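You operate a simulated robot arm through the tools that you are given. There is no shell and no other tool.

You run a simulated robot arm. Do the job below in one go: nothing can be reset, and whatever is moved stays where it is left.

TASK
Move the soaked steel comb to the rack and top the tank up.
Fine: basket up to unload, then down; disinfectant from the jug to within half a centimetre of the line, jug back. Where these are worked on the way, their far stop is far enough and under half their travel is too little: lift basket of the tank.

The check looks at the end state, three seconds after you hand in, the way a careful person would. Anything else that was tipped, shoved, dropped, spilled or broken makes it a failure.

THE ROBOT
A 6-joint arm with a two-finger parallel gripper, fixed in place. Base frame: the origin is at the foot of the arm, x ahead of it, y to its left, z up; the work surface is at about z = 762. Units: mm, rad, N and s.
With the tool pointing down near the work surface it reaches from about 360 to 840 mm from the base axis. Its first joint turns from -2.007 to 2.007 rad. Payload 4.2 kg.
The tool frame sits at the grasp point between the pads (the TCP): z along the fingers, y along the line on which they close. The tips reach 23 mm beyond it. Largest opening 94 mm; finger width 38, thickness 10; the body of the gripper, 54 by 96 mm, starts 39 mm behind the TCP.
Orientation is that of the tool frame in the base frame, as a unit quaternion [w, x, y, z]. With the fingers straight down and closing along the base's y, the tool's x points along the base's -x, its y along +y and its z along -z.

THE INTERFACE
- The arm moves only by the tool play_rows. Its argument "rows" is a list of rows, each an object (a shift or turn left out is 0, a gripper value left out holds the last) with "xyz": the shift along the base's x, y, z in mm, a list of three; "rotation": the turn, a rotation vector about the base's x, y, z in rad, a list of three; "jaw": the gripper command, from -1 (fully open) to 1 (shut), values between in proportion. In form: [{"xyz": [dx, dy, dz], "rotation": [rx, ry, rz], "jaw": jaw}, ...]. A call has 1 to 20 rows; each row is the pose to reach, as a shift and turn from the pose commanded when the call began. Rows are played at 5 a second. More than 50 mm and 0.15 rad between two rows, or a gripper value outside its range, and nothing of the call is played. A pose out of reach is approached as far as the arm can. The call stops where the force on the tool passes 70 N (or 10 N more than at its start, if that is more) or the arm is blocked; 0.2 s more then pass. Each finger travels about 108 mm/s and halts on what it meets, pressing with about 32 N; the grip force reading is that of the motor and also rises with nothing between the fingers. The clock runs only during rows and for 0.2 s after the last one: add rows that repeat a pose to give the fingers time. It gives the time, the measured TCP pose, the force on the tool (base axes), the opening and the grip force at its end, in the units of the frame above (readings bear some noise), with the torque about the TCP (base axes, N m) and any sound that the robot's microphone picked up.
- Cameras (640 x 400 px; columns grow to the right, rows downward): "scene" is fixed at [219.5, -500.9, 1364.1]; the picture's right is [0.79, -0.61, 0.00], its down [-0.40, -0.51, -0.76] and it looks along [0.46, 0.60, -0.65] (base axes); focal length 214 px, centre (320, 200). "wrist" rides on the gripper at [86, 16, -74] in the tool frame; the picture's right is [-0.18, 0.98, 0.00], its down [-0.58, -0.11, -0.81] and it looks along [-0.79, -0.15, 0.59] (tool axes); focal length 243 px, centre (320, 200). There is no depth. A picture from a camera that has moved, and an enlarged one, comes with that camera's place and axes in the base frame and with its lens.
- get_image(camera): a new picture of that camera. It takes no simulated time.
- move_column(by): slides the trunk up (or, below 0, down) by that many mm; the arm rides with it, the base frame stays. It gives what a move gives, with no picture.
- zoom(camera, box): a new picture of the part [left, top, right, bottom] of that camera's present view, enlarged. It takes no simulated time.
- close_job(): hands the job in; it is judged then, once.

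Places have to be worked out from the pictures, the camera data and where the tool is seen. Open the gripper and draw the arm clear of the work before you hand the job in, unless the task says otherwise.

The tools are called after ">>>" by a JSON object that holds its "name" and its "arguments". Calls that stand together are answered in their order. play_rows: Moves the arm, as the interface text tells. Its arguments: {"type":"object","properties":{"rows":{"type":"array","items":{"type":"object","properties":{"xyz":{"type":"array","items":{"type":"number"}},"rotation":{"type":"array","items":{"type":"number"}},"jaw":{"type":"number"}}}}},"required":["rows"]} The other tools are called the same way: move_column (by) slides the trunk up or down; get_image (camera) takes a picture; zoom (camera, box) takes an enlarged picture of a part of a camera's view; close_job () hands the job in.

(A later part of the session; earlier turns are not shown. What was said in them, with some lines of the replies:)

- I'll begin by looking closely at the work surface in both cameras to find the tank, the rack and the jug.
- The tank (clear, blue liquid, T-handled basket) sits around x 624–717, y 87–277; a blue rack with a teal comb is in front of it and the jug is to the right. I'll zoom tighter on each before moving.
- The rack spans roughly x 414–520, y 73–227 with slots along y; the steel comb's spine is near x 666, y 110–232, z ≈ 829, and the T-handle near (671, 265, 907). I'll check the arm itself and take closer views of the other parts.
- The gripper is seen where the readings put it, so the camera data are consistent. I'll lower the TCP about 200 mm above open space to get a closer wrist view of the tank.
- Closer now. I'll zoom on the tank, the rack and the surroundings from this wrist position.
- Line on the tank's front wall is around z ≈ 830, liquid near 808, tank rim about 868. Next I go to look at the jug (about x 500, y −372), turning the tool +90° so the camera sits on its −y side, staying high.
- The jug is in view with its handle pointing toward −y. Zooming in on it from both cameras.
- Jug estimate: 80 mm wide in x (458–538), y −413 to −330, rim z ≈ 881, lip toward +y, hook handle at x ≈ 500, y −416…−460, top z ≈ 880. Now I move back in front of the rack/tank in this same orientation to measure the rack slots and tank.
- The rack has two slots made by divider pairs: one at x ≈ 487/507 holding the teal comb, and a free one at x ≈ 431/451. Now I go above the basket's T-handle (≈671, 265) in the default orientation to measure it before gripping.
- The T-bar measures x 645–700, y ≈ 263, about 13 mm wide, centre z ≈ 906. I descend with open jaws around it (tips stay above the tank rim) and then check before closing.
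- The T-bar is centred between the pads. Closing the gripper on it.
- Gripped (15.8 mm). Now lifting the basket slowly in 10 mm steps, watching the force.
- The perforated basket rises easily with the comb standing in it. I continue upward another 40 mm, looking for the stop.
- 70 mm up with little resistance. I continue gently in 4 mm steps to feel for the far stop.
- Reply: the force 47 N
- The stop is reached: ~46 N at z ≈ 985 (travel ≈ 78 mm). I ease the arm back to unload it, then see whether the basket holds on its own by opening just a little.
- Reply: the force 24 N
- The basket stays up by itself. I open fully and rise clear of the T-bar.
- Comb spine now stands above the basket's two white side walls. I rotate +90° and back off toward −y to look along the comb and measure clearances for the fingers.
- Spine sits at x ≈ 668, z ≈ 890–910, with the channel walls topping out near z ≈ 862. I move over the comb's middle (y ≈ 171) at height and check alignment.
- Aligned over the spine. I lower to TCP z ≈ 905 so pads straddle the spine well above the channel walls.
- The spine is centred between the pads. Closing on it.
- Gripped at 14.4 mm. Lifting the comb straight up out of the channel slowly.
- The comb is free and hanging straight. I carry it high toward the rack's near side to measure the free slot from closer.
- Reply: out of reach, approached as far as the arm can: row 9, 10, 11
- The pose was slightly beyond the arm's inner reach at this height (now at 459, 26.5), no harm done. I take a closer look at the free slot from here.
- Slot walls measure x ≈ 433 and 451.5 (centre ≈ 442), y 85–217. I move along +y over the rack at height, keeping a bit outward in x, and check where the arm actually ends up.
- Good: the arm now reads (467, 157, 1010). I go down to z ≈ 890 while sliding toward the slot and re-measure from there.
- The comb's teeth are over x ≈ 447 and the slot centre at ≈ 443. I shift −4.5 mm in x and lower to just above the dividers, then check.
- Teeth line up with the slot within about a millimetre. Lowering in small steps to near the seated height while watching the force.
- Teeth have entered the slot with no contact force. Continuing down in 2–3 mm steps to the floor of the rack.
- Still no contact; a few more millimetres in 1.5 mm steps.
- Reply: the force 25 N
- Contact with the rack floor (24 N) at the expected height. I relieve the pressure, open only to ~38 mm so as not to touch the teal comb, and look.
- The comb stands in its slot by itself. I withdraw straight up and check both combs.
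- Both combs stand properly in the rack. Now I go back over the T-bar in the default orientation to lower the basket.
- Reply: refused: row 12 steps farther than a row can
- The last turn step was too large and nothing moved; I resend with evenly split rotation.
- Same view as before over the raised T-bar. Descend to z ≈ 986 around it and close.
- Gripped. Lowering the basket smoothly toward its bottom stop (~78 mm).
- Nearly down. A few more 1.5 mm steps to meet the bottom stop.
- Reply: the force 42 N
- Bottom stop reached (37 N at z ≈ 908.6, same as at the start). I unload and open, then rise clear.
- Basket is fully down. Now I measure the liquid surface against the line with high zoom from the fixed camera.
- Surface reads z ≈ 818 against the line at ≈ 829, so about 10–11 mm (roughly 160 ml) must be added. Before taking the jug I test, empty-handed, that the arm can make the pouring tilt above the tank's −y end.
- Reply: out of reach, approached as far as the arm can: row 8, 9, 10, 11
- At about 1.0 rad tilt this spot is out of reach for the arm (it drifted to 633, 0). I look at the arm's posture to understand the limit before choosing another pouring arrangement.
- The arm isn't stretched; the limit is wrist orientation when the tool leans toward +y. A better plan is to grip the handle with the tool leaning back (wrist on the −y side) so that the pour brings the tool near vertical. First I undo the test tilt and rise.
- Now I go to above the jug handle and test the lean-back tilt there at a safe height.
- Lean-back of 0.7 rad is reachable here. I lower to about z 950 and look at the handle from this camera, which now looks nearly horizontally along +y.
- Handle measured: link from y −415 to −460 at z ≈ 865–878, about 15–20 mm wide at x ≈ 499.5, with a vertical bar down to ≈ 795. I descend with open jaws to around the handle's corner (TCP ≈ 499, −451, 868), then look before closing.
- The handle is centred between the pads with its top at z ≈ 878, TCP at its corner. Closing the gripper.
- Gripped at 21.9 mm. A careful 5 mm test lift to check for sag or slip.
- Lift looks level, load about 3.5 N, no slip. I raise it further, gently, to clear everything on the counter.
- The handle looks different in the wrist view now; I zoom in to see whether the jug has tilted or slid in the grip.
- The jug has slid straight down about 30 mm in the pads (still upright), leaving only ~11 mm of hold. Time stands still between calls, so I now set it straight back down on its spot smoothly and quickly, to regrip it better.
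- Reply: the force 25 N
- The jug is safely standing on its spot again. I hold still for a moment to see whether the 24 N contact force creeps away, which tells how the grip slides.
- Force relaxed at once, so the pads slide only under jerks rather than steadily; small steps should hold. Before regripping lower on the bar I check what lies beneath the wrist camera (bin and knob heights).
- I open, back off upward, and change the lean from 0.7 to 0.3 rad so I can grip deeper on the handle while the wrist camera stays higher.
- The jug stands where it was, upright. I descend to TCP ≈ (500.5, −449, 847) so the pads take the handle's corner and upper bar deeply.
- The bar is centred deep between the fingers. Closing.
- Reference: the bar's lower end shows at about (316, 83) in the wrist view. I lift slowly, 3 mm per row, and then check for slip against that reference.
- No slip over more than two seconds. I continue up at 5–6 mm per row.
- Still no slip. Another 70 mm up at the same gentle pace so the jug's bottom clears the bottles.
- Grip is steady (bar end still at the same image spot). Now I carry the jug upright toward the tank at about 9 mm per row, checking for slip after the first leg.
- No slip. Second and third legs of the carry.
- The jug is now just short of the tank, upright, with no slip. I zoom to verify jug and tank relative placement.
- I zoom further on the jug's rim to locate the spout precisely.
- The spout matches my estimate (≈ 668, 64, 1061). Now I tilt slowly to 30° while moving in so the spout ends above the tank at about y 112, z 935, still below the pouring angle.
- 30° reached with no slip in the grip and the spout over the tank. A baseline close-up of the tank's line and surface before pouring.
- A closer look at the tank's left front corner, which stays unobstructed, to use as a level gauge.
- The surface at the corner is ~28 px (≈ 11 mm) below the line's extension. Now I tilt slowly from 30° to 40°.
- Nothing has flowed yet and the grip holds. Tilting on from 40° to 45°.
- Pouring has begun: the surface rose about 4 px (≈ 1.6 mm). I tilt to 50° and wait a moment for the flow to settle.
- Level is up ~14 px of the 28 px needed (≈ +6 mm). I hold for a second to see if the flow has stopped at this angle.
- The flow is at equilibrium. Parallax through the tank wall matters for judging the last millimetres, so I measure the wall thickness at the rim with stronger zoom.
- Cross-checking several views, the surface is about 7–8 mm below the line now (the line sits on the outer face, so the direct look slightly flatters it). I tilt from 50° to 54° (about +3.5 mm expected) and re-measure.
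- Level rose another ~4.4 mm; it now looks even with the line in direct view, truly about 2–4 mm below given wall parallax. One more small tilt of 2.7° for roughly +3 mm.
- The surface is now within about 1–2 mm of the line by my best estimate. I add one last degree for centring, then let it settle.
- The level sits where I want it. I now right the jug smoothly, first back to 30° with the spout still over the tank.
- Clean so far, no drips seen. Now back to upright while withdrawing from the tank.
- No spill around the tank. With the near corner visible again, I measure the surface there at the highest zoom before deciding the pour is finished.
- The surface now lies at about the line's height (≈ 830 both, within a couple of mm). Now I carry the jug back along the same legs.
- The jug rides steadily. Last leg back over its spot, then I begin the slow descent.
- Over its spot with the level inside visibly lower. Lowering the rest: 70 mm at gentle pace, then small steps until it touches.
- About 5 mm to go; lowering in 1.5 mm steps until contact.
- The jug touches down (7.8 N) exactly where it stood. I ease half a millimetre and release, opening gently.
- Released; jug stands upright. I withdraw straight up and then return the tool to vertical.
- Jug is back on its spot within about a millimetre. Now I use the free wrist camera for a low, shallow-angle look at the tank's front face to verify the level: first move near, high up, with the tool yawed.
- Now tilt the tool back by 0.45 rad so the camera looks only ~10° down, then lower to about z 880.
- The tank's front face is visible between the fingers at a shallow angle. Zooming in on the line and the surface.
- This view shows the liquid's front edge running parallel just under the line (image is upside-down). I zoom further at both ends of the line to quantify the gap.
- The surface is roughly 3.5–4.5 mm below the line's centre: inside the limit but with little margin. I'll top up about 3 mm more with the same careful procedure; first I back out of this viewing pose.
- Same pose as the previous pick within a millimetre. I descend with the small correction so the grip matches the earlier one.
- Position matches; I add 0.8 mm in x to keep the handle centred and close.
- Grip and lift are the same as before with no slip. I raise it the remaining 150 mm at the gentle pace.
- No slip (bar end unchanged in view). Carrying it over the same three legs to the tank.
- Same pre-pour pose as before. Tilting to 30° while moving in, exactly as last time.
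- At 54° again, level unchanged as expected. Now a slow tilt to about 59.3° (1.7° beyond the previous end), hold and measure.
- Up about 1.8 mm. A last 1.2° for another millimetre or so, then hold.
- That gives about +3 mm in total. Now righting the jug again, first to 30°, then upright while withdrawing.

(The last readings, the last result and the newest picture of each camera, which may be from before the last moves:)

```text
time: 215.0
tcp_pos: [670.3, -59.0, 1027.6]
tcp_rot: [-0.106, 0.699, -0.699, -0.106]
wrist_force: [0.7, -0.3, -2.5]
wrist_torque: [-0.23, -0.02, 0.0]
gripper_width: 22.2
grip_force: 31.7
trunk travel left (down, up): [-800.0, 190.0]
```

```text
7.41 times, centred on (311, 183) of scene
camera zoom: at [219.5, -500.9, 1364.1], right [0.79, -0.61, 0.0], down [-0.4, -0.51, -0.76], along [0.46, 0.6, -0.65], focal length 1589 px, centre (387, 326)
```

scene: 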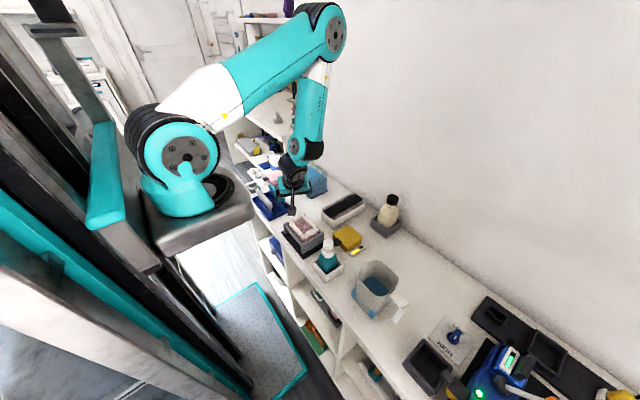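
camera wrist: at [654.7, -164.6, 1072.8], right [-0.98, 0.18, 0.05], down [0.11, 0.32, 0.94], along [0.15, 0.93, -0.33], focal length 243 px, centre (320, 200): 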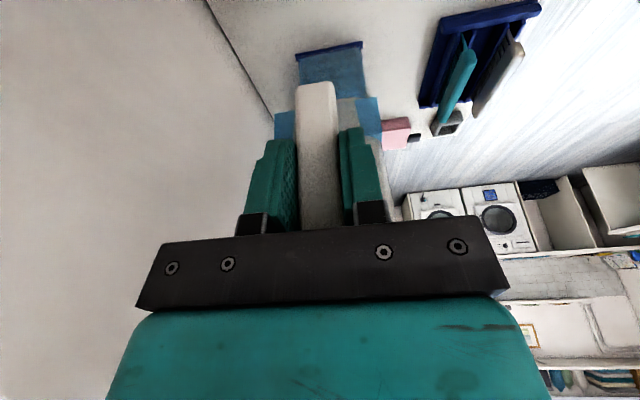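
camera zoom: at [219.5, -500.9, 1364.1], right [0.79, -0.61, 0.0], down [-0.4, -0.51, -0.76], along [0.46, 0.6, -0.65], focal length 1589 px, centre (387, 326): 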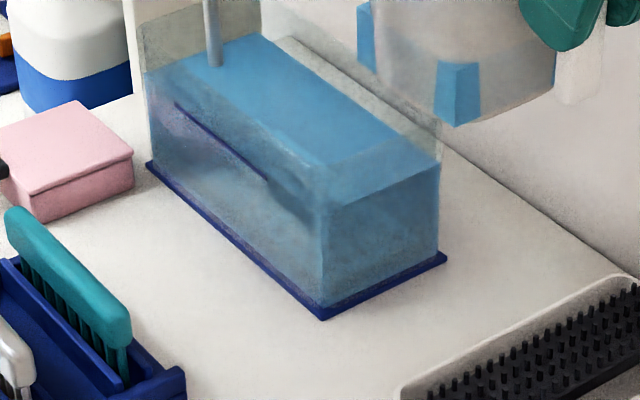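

Upright, no spill, grip intact. Carrying the jug back along the same three legs.

>>> {"name": "play_rows", "arguments": {"rows": [{"xyz": [-0.4, -0.9, 0]}, {"xyz": [-1.6, -3.7, 0]}, {"xyz": [-3.6, -8.2, 0]}, {"xyz": [-6.4, -14.7, 0]}, {"xyz": [-10.1, -23.2, 0]}, {"xyz": [-13.8, -31.7, 0]}, {"xyz": [-17.6, -40.2, 0]}, {"xyz": [-21.3, -48.8, 0]}, {"xyz": [-25, -57.3, 0]}, {"xyz": [-28.7, -65.8, 0]}, {"xyz": [-32.4, -74.3, 0]}, {"xyz": [-36.2, -82.8, 0]}, {"xyz": [-39.9, -91.4, 0]}, {"xyz": [-43.6, -99.9, 0]}, {"xyz": [-47.3, -108.4, 0]}, {"xyz": [-51, -116.9, 0]}, {"xyz": [-53.8, -123.3, 0]}, {"xyz": [-55.8, -127.9, 0]}, {"xyz": [-57, -130.7, 0]}, {"xyz": [-57, -130.7, 0]}]}}

>>> {"name": "play_rows", "arguments": {"rows": [{"xyz": [-0.4, -0.9, 0]}, {"xyz": [-1.6, -3.7, 0]}, {"xyz": [-3.6, -8.2, 0]}, {"xyz": [-6.4, -14.7, 0]}, {"xyz": [-10.1, -23.2, 0]}, {"xyz": [-13.8, -31.7, 0]}, {"xyz": [-17.6, -40.2, 0]}, {"xyz": [-21.3, -48.8, 0]}, {"xyz": [-25, -57.3, 0]}, {"xyz": [-28.7, -65.8, 0]}, {"xyz": [-32.4, -74.3, 0]}, {"xyz": [-36.2, -82.8, 0]}, {"xyz": [-39.9, -91.4, 0]}, {"xyz": [-43.6, -99.9, 0]}, {"xyz": [-47.3, -108.4, 0]}, {"xyz": [-51, -116.9, 0]}, {"xyz": [-53.8, -123.3, 0]}, {"xyz": [-55.8, -127.9, 0]}, {"xyz": [-57, -130.7, 0]}, {"xyz": [-57, -130.7, 0]}]}}

>>> {"name": "play_rows", "arguments": {"rows": [{"xyz": [-0.4, -0.9, 0]}, {"xyz": [-1.6, -3.7, 0]}, {"xyz": [-3.6, -8.2, 0]}, {"xyz": [-6.4, -14.7, 0]}, {"xyz": [-10, -22.9, 0]}, {"xyz": [-13.6, -31.1, 0]}, {"xyz": [-17.3, -39.4, 0]}, {"xyz": [-20.9, -47.6, 0]}, {"xyz": [-24.5, -55.9, 0]}, {"xyz": [-28.1, -64.1, 0]}, {"xyz": [-31.7, -72.4, 0]}, {"xyz": [-35.3, -80.6, 0]}, {"xyz": [-38.9, -88.9, 0]}, {"xyz": [-42.5, -97.1, 0]}, {"xyz": [-46.1, -105.3, 0]}, {"xyz": [-49.8, -113.6, 0]}, {"xyz": [-52.6, -120, 0]}, {"xyz": [-54.6, -124.6, 0]}, {"xyz": [-55.8, -127.3, 0]}, {"xyz": [-55.8, -127.3, 0]}]}}

>>> {"name": "get_image", "arguments": {"camera": "wrist"}}

```text
time: 219.2
tcp_pos: [613.5, -190.4, 1027.0]
tcp_rot: [-0.105, 0.699, -0.699, -0.106]
wrist_force: [-0.4, 0.1, -3.7]
wrist_torque: [-0.23, -0.01, -0.03]
gripper_width: 22.0
grip_force: 32.1
trunk travel left (down, up): [-800.0, 190.0]
```

```text
time: 223.4
tcp_pos: [555.7, -321.8, 1027.3]
tcp_rot: [0.106, -0.698, 0.7, 0.106]
wrist_force: [0.3, 0.3, -2.9]
wrist_torque: [-0.24, -0.04, -0.02]
gripper_width: 22.0
grip_force: 31.7
trunk travel left (down, up): [-800.0, 190.0]
```

```text
time: 227.6
tcp_pos: [500.7, -448.5, 1026.4]
tcp_rot: [0.105, -0.698, 0.7, 0.105]
wrist_force: [0.0, 0.2, -3.0]
wrist_torque: [-0.24, 0.0, 0.0]
gripper_width: 21.8
grip_force: 32.3
trunk travel left (down, up): [-800.0, 190.0]
```

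```text
taken
camera wrist: at [484.5, -553.5, 1072.5], right [-0.98, 0.18, 0.05], down [0.11, 0.32, 0.94], along [0.15, 0.93, -0.33], focal length 243 px, centre (320, 200)
```

wrist: 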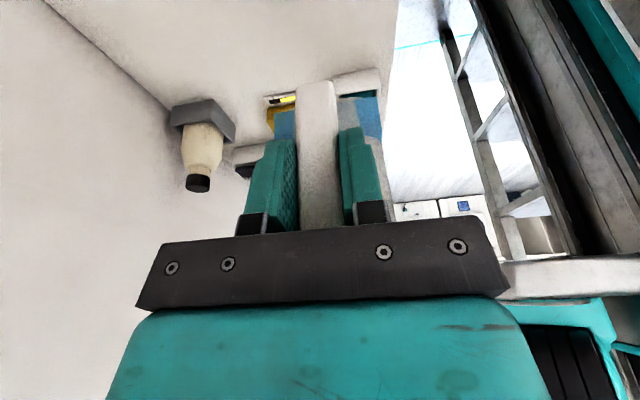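

Back above its spot (same camera pose as at lift-off). Lowering gently 175 mm, then the final millimetres.

>>> {"name": "play_rows", "arguments": {"rows": [{"xyz": [0, 0, -2]}, {"xyz": [0, 0, -5]}, {"xyz": [0, 0, -9]}, {"xyz": [0, 0, -14]}, {"xyz": [0, 0, -20]}, {"xyz": [0, 0, -26]}, {"xyz": [0, 0, -32]}, {"xyz": [0, 0, -38]}, {"xyz": [0, 0, -44]}, {"xyz": [0, 0, -50]}, {"xyz": [0, 0, -56]}, {"xyz": [0, 0, -62]}, {"xyz": [0, 0, -68]}, {"xyz": [0, 0, -74]}, {"xyz": [0, 0, -80]}, {"xyz": [0, 0, -86]}, {"xyz": [0, 0, -91]}, {"xyz": [0, 0, -95]}, {"xyz": [0, 0, -98]}, {"xyz": [0, 0, -100]}]}}

>>> {"name": "play_rows", "arguments": {"rows": [{"xyz": [0, 0, -2]}, {"xyz": [0, 0, -5]}, {"xyz": [0, 0, -9]}, {"xyz": [0, 0, -14]}, {"xyz": [0, 0, -20]}, {"xyz": [0, 0, -26]}, {"xyz": [0, 0, -32]}, {"xyz": [0, 0, -38]}, {"xyz": [0, 0, -44]}, {"xyz": [0, 0, -50]}, {"xyz": [0, 0, -56]}, {"xyz": [0, 0, -61]}, {"xyz": [0, 0, -65]}, {"xyz": [0, 0, -68]}, {"xyz": [0, 0, -71]}, {"xyz": [0, 0, -73]}, {"xyz": [0, 0, -75]}, {"xyz": [0, 0, -75]}]}}

>>> {"name": "play_rows", "arguments": {"rows": [{"xyz": [0, 0, -1.5]}, {"xyz": [0, 0, -3]}, {"xyz": [0, 0, -4]}, {"xyz": [0, 0, -4.7]}, {"xyz": [0, 0, -4.7]}]}}

>>> {"name": "zoom", "arguments": {"camera": "scene", "box": [350, 240, 450, 340]}}

```text
time: 231.8
tcp_pos: [500.8, -449.1, 926.1]
tcp_rot: [-0.106, 0.699, -0.699, -0.105]
wrist_force: [1.1, 0.1, -2.7]
wrist_torque: [-0.22, -0.01, 0.01]
gripper_width: 21.9
grip_force: 32.1
trunk travel left (down, up): [-800.0, 190.0]
```

```text
time: 235.6
tcp_pos: [499.7, -448.4, 852.5]
tcp_rot: [0.105, -0.699, 0.699, 0.106]
wrist_force: [-0.1, 0.9, -2.9]
wrist_torque: [-0.23, 0.01, 0.0]
gripper_width: 21.9
grip_force: 31.9
trunk travel left (down, up): [-800.0, 190.0]
```

```text
time: 236.8
tcp_pos: [500.1, -447.9, 846.9]
tcp_rot: [-0.106, 0.699, -0.699, -0.106]
wrist_force: [0.6, -1.0, 6.3]
wrist_torque: [0.98, 0.16, 0.02]
gripper_width: 21.8
grip_force: 31.7
trunk travel left (down, up): [-800.0, 190.0]
```

```text
4.00 times, centred on (400, 290) of scene
camera zoom: at [219.5, -500.9, 1364.1], right [0.79, -0.61, 0.0], down [-0.4, -0.51, -0.76], along [0.46, 0.6, -0.65], focal length 858 px, centre (0, -160)
```

zoom: 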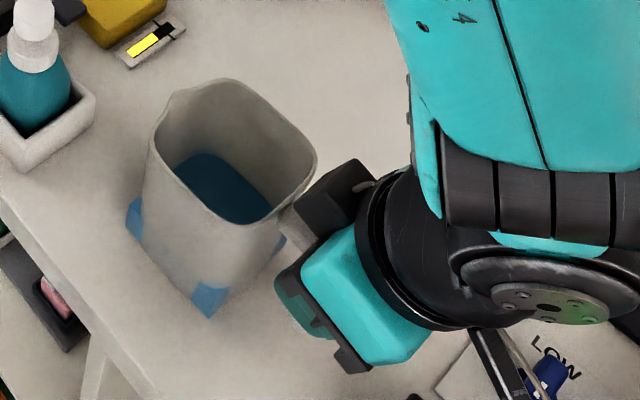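

Touchdown at the same spot (6 N). Releasing gently, then withdrawing straight up and making the tool vertical.

>>> {"name": "play_rows", "arguments": {"rows": [{"xyz": [0, 0, 0.4]}, {"xyz": [0, 0, 0.4], "jaw": 0.45}, {"xyz": [0, 0, 0.4], "jaw": 0.3}, {"xyz": [0, 0, 0.4], "jaw": -0.1}, {"xyz": [0, 0, 0.4], "jaw": -0.6}, {"xyz": [0, 0, 0.4], "jaw": -1}, {"xyz": [0, 0, 0.4], "jaw": -1}, {"xyz": [0, 0, 0.4], "jaw": -1}]}}

>>> {"name": "play_rows", "arguments": {"rows": [{"xyz": [0, 0, 15]}, {"xyz": [0, 0, 35]}, {"xyz": [0, 0, 60]}, {"xyz": [0, 0, 90]}, {"xyz": [0, 0, 125]}, {"xyz": [0, 0, 160]}, {"xyz": [0, 0, 190], "rotation": [-0.1, 0, 0]}, {"xyz": [0, 0, 200], "rotation": [-0.2, 0, 0]}, {"xyz": [0, 0, 200], "rotation": [-0.3, 0, 0]}, {"xyz": [0, 0, 200], "rotation": [-0.3, 0, 0]}]}}

>>> {"name": "zoom", "arguments": {"camera": "scene", "box": [340, 230, 450, 340]}}

```text
time: 238.6
tcp_pos: [500.3, -448.3, 847.0]
tcp_rot: [-0.106, 0.699, -0.699, -0.106]
wrist_force: [-0.5, 0.0, 0.6]
wrist_torque: [0.01, 0.0, -0.03]
gripper_width: 93.9
grip_force: 0.0
trunk travel left (down, up): [-800.0, 190.0]
```

```text
time: 240.8
tcp_pos: [500.3, -448.2, 1046.6]
tcp_rot: [-0.001, -0.707, 0.707, -0.001]
wrist_force: [-0.5, 0.7, -0.5]
wrist_torque: [-0.03, -0.01, 0.02]
gripper_width: 94.2
grip_force: 0.0
trunk travel left (down, up): [-800.0, 190.0]
```

```text
3.64 times, centred on (395, 285) of scene
camera zoom: at [219.5, -500.9, 1364.1], right [0.79, -0.61, 0.0], down [-0.4, -0.51, -0.76], along [0.46, 0.6, -0.65], focal length 780 px, centre (47, -109)
```

zoom: 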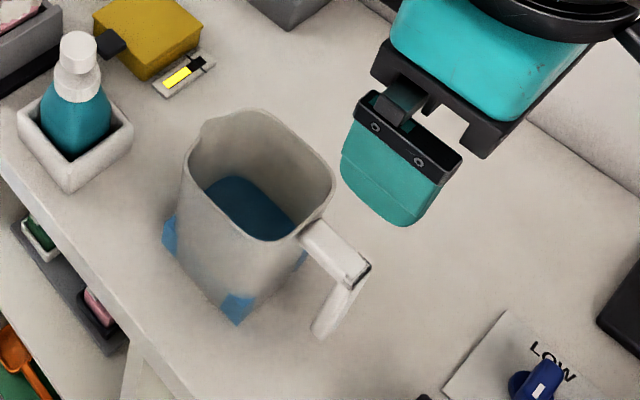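

The jug is back, upright and in place. I repeat the shallow-angle inspection of the tank with the wrist camera to confirm the final level.

>>> {"name": "play_rows", "arguments": {"rows": [{"xyz": [1, 40, 0], "rotation": [0, 0, -0.04]}, {"xyz": [2, 80, 0], "rotation": [0, 0, -0.08]}, {"xyz": [3, 120, 0], "rotation": [0, 0, -0.12]}, {"xyz": [4, 160, 0], "rotation": [0, 0, -0.16]}, {"xyz": [5, 200, 0], "rotation": [0, 0, -0.2]}, {"xyz": [6, 240, 0], "rotation": [0, 0, -0.24]}, {"xyz": [7, 280, 0], "rotation": [0, 0, -0.28]}, {"xyz": [8, 320, 0], "rotation": [0, 0, -0.32]}, {"xyz": [9, 360, 0], "rotation": [0, 0, -0.36]}, {"xyz": [10, 400, 0], "rotation": [0, 0, -0.4]}, {"xyz": [11, 440, -20], "rotation": [0, 0, -0.436]}, {"xyz": [12, 470, -40], "rotation": [0, 0, -0.436]}, {"xyz": [12, 481, -47], "rotation": [0, 0, -0.436]}, {"xyz": [12, 481, -47], "rotation": [0, 0, -0.436]}]}}

>>> {"name": "play_rows", "arguments": {"rows": [{"rotation": [0.102, -0.0475, 0]}, {"rotation": [0.204, -0.095, 0]}, {"rotation": [0.306, -0.1425, 0]}, {"rotation": [0.408, -0.19, 0]}, {"xyz": [0, 0, -25], "rotation": [0.408, -0.19, 0]}, {"xyz": [0, 0, -55], "rotation": [0.408, -0.19, 0]}, {"xyz": [0, 0, -85], "rotation": [0.408, -0.19, 0]}, {"xyz": [0, 0, -110], "rotation": [0.408, -0.19, 0]}, {"xyz": [0, 0, -118], "rotation": [0.408, -0.19, 0]}, {"xyz": [0, 0, -118], "rotation": [0.408, -0.19, 0]}]}}

>>> {"name": "zoom", "arguments": {"camera": "wrist", "box": [260, 150, 350, 210]}}

>>> {"name": "zoom", "arguments": {"camera": "wrist", "box": [280, 160, 310, 182]}}

>>> {"name": "zoom", "arguments": {"camera": "wrist", "box": [310, 170, 348, 198]}}

```text
time: 243.8
tcp_pos: [513.0, 33.3, 1000.5]
tcp_rot: [0.001, -0.537, 0.844, 0.0]
wrist_force: [-0.4, 0.3, -0.1]
wrist_torque: [0.0, 0.04, -0.01]
gripper_width: 93.8
grip_force: 0.0
trunk travel left (down, up): [-800.0, 190.0]
```

```text
time: 246.0
tcp_pos: [512.6, 32.7, 882.4]
tcp_rot: [0.188, -0.524, 0.822, 0.12]
wrist_force: [0.4, -0.1, 0.7]
wrist_torque: [-0.01, 0.01, 0.0]
gripper_width: 94.1
grip_force: 0.1
trunk travel left (down, up): [-800.0, 190.0]
```

```text
6.67 times, centred on (305, 180) of wrist
camera zoom: at [451.7, -60.5, 911.9], right [-0.82, 0.57, 0.08], down [0.17, 0.11, 0.98], along [0.55, 0.82, -0.19], focal length 1618 px, centre (420, 333)
```

zoom: 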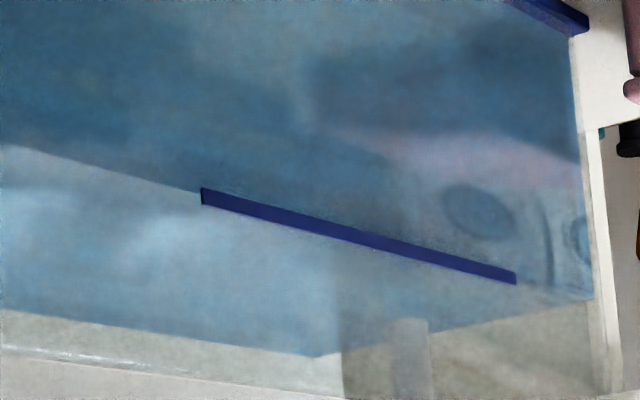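

```text
16.00 times, centred on (295, 171) of wrist
camera zoom: at [451.7, -60.5, 911.9], right [-0.82, 0.57, 0.08], down [0.17, 0.11, 0.98], along [0.55, 0.82, -0.19], focal length 3882 px, centre (720, 664)
```

zoom: 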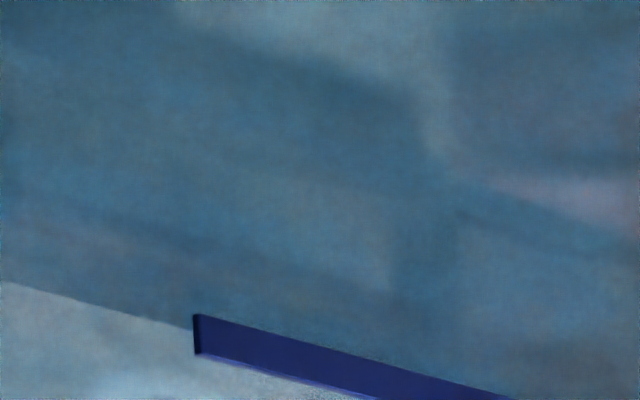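

```text
14.29 times, centred on (329, 184) of wrist
camera zoom: at [451.7, -60.5, 911.9], right [-0.82, 0.57, 0.08], down [0.17, 0.11, 0.98], along [0.55, 0.82, -0.19], focal length 3466 px, centre (191, 429)
```

zoom: 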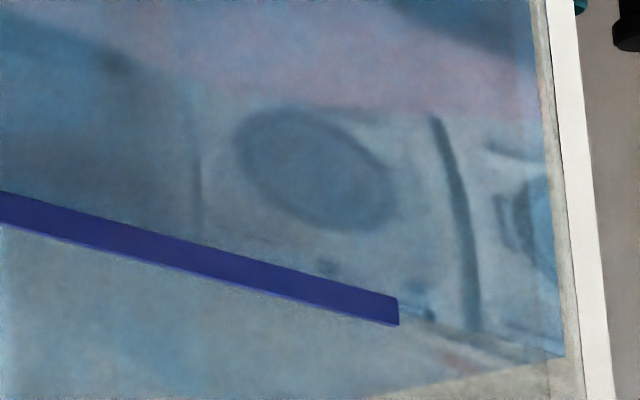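

The liquid's edge now meets the middle of the line in this shallow view, i.e. it is about 1–2 mm below the line's centre. I back out, untilt, and park the arm high and clear.

>>> {"name": "play_rows", "arguments": {"rows": [{"xyz": [0, 0, 25]}, {"xyz": [0, 0, 60]}, {"xyz": [0, 0, 95]}, {"xyz": [0, 0, 125]}, {"xyz": [0, 0, 140], "rotation": [-0.102, 0.0475, 0]}, {"xyz": [0, 0, 150], "rotation": [-0.204, 0.095, 0]}, {"xyz": [0, 0, 160], "rotation": [-0.306, 0.1425, 0]}, {"xyz": [0, 0, 165], "rotation": [-0.408, 0.19, 0]}, {"xyz": [0, 0, 165], "rotation": [-0.408, 0.19, 0]}]}}

>>> {"name": "play_rows", "arguments": {"rows": [{"xyz": [0, 5, 30], "rotation": [0, 0, -0.12]}, {"xyz": [0, 10, 60], "rotation": [0, 0, -0.24]}, {"xyz": [0, 18, 95], "rotation": [0, 0, -0.36]}, {"xyz": [0, 25, 130], "rotation": [0, 0, -0.48]}, {"xyz": [0, 32, 160], "rotation": [0, 0, -0.6]}, {"xyz": [0, 40, 180], "rotation": [0, 0, -0.72]}, {"xyz": [0, 48, 190], "rotation": [0, 0, -0.84]}, {"xyz": [0, 55, 193], "rotation": [0, 0, -0.96]}, {"xyz": [0, 60, 193], "rotation": [0, 0, -1.05]}, {"xyz": [0, 67, 193], "rotation": [0, 0, -1.1348]}, {"xyz": [0, 67, 193], "rotation": [0, 0, -1.1348]}]}}

>>> {"name": "get_image", "arguments": {"camera": "scene"}}

>>> {"name": "get_image", "arguments": {"camera": "wrist"}}

```text
time: 248.0
tcp_pos: [511.9, 32.5, 1047.7]
tcp_rot: [-0.001, -0.537, 0.844, 0.0]
wrist_force: [0.3, 0.0, -0.1]
wrist_torque: [0.04, -0.02, 0.0]
gripper_width: 94.1
grip_force: 0.1
out of reach, approached as far as the arm can: row 4
trunk travel left (down, up): [-800.0, 190.0]
```

```text
time: 250.4
tcp_pos: [512.7, 99.9, 1241.5]
tcp_rot: [0.0, 0.002, 1.0, 0.001]
wrist_force: [0.0, -0.6, -1.0]
wrist_torque: [0.06, 0.02, 0.01]
gripper_width: 93.9
grip_force: 0.1
trunk travel left (down, up): [-800.0, 190.0]
```

```text
taken
```

scene: 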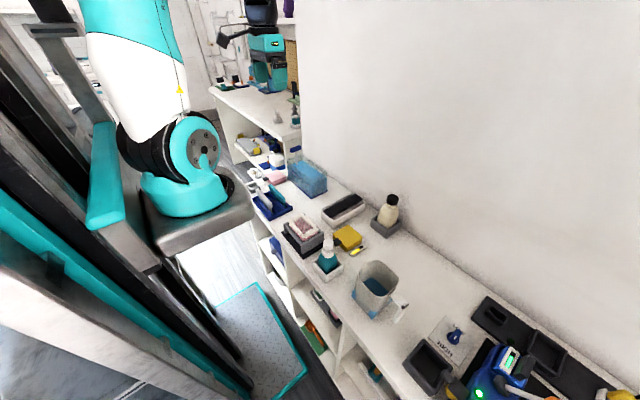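

```text
taken
camera wrist: at [426.8, 115.7, 1315.3], right [0.19, 0.98, 0.0], down [0.58, -0.11, 0.81], along [0.79, -0.15, -0.59], focal length 243 px, centre (320, 200)
```

wrist: 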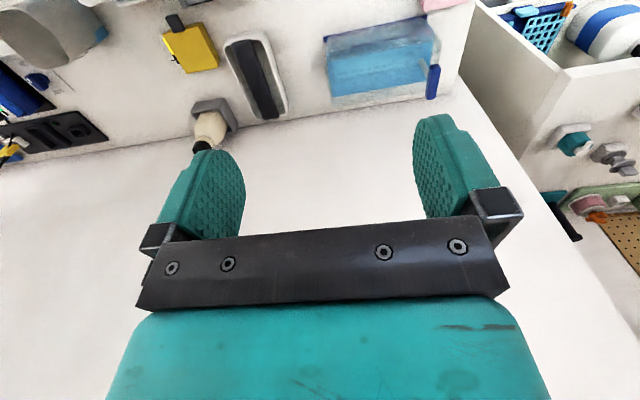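

The arm is parked clear with the gripper open. One last check of rack, tank, jug and neighbours before handing in.

>>> {"name": "zoom", "arguments": {"camera": "scene", "box": [235, 130, 345, 225]}}

>>> {"name": "zoom", "arguments": {"camera": "scene", "box": [320, 190, 480, 340]}}

>>> {"name": "zoom", "arguments": {"camera": "scene", "box": [400, 280, 640, 400]}}

>>> {"name": "zoom", "arguments": {"camera": "scene", "box": [270, 200, 380, 290]}}

```text
4.21 times, centred on (290, 178) of scene
camera zoom: at [219.5, -500.9, 1364.1], right [0.79, -0.61, 0.0], down [-0.4, -0.51, -0.76], along [0.46, 0.6, -0.65], focal length 903 px, centre (446, 295)
```

zoom: 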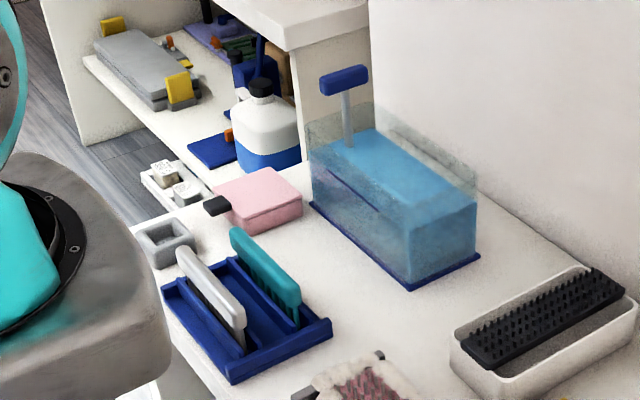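

```text
2.67 times, centred on (400, 265) of scene
camera zoom: at [219.5, -500.9, 1364.1], right [0.79, -0.61, 0.0], down [-0.4, -0.51, -0.76], along [0.46, 0.6, -0.65], focal length 572 px, centre (107, 27)
```

zoom: 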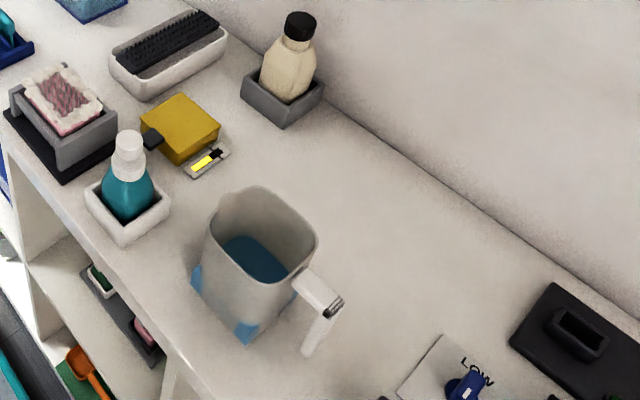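

```text
2.67 times, centred on (520, 340) of scene
camera zoom: at [219.5, -500.9, 1364.1], right [0.79, -0.61, 0.0], down [-0.4, -0.51, -0.76], along [0.46, 0.6, -0.65], focal length 572 px, centre (-213, -173)
```

zoom: 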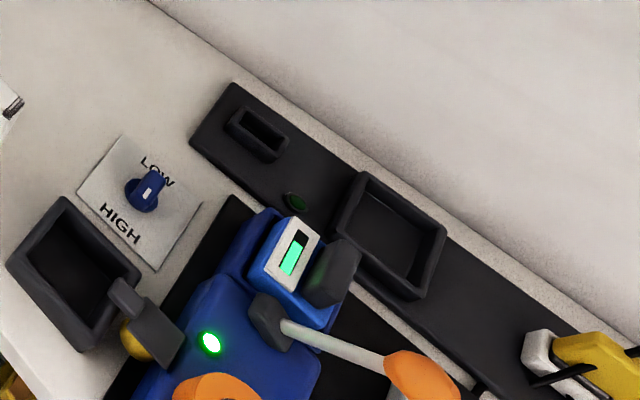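

```text
4.44 times, centred on (325, 245) of scene
camera zoom: at [219.5, -500.9, 1364.1], right [0.79, -0.61, 0.0], down [-0.4, -0.51, -0.76], along [0.46, 0.6, -0.65], focal length 953 px, centre (298, 0)
```

zoom: 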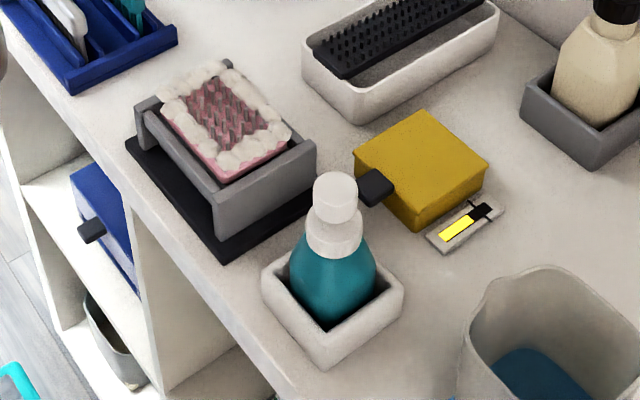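

Everything is in order: the steel comb stands in its rack slot, the basket is down, and the liquid is at the line. The jug is back in place, no other object looks moved and there is no spill. Handing in.

>>> {"name": "close_job", "arguments": {}}

```text
The job is handed in.
```

The job is done and handed in; the result of the check isn't known yet.

- **Comb:** the steel comb is out of the tank and standing in the free slot of the rack, beside the teal comb.
- **Basket:** I lifted it to its top stop to unload. After the comb was out I lowered it back to its bottom stop.
- **Disinfectant:** I poured in two goes. After the first the level was about 3.5–4.5 mm below the line, so I topped it up. My last measurement put it about 1–2 mm below the line.
- **Jug:** it is back upright, within about a millimetre of its original position, with no spill visible. On the first lift it slid about 30 mm in the gripper. I set it straight back down on its spot, took a deeper hold and moved slowly after that, with no more slipping.
- **Arm:** it is parked high and clear of the work, with the gripper open. In the final pictures nothing else on the counter had moved.
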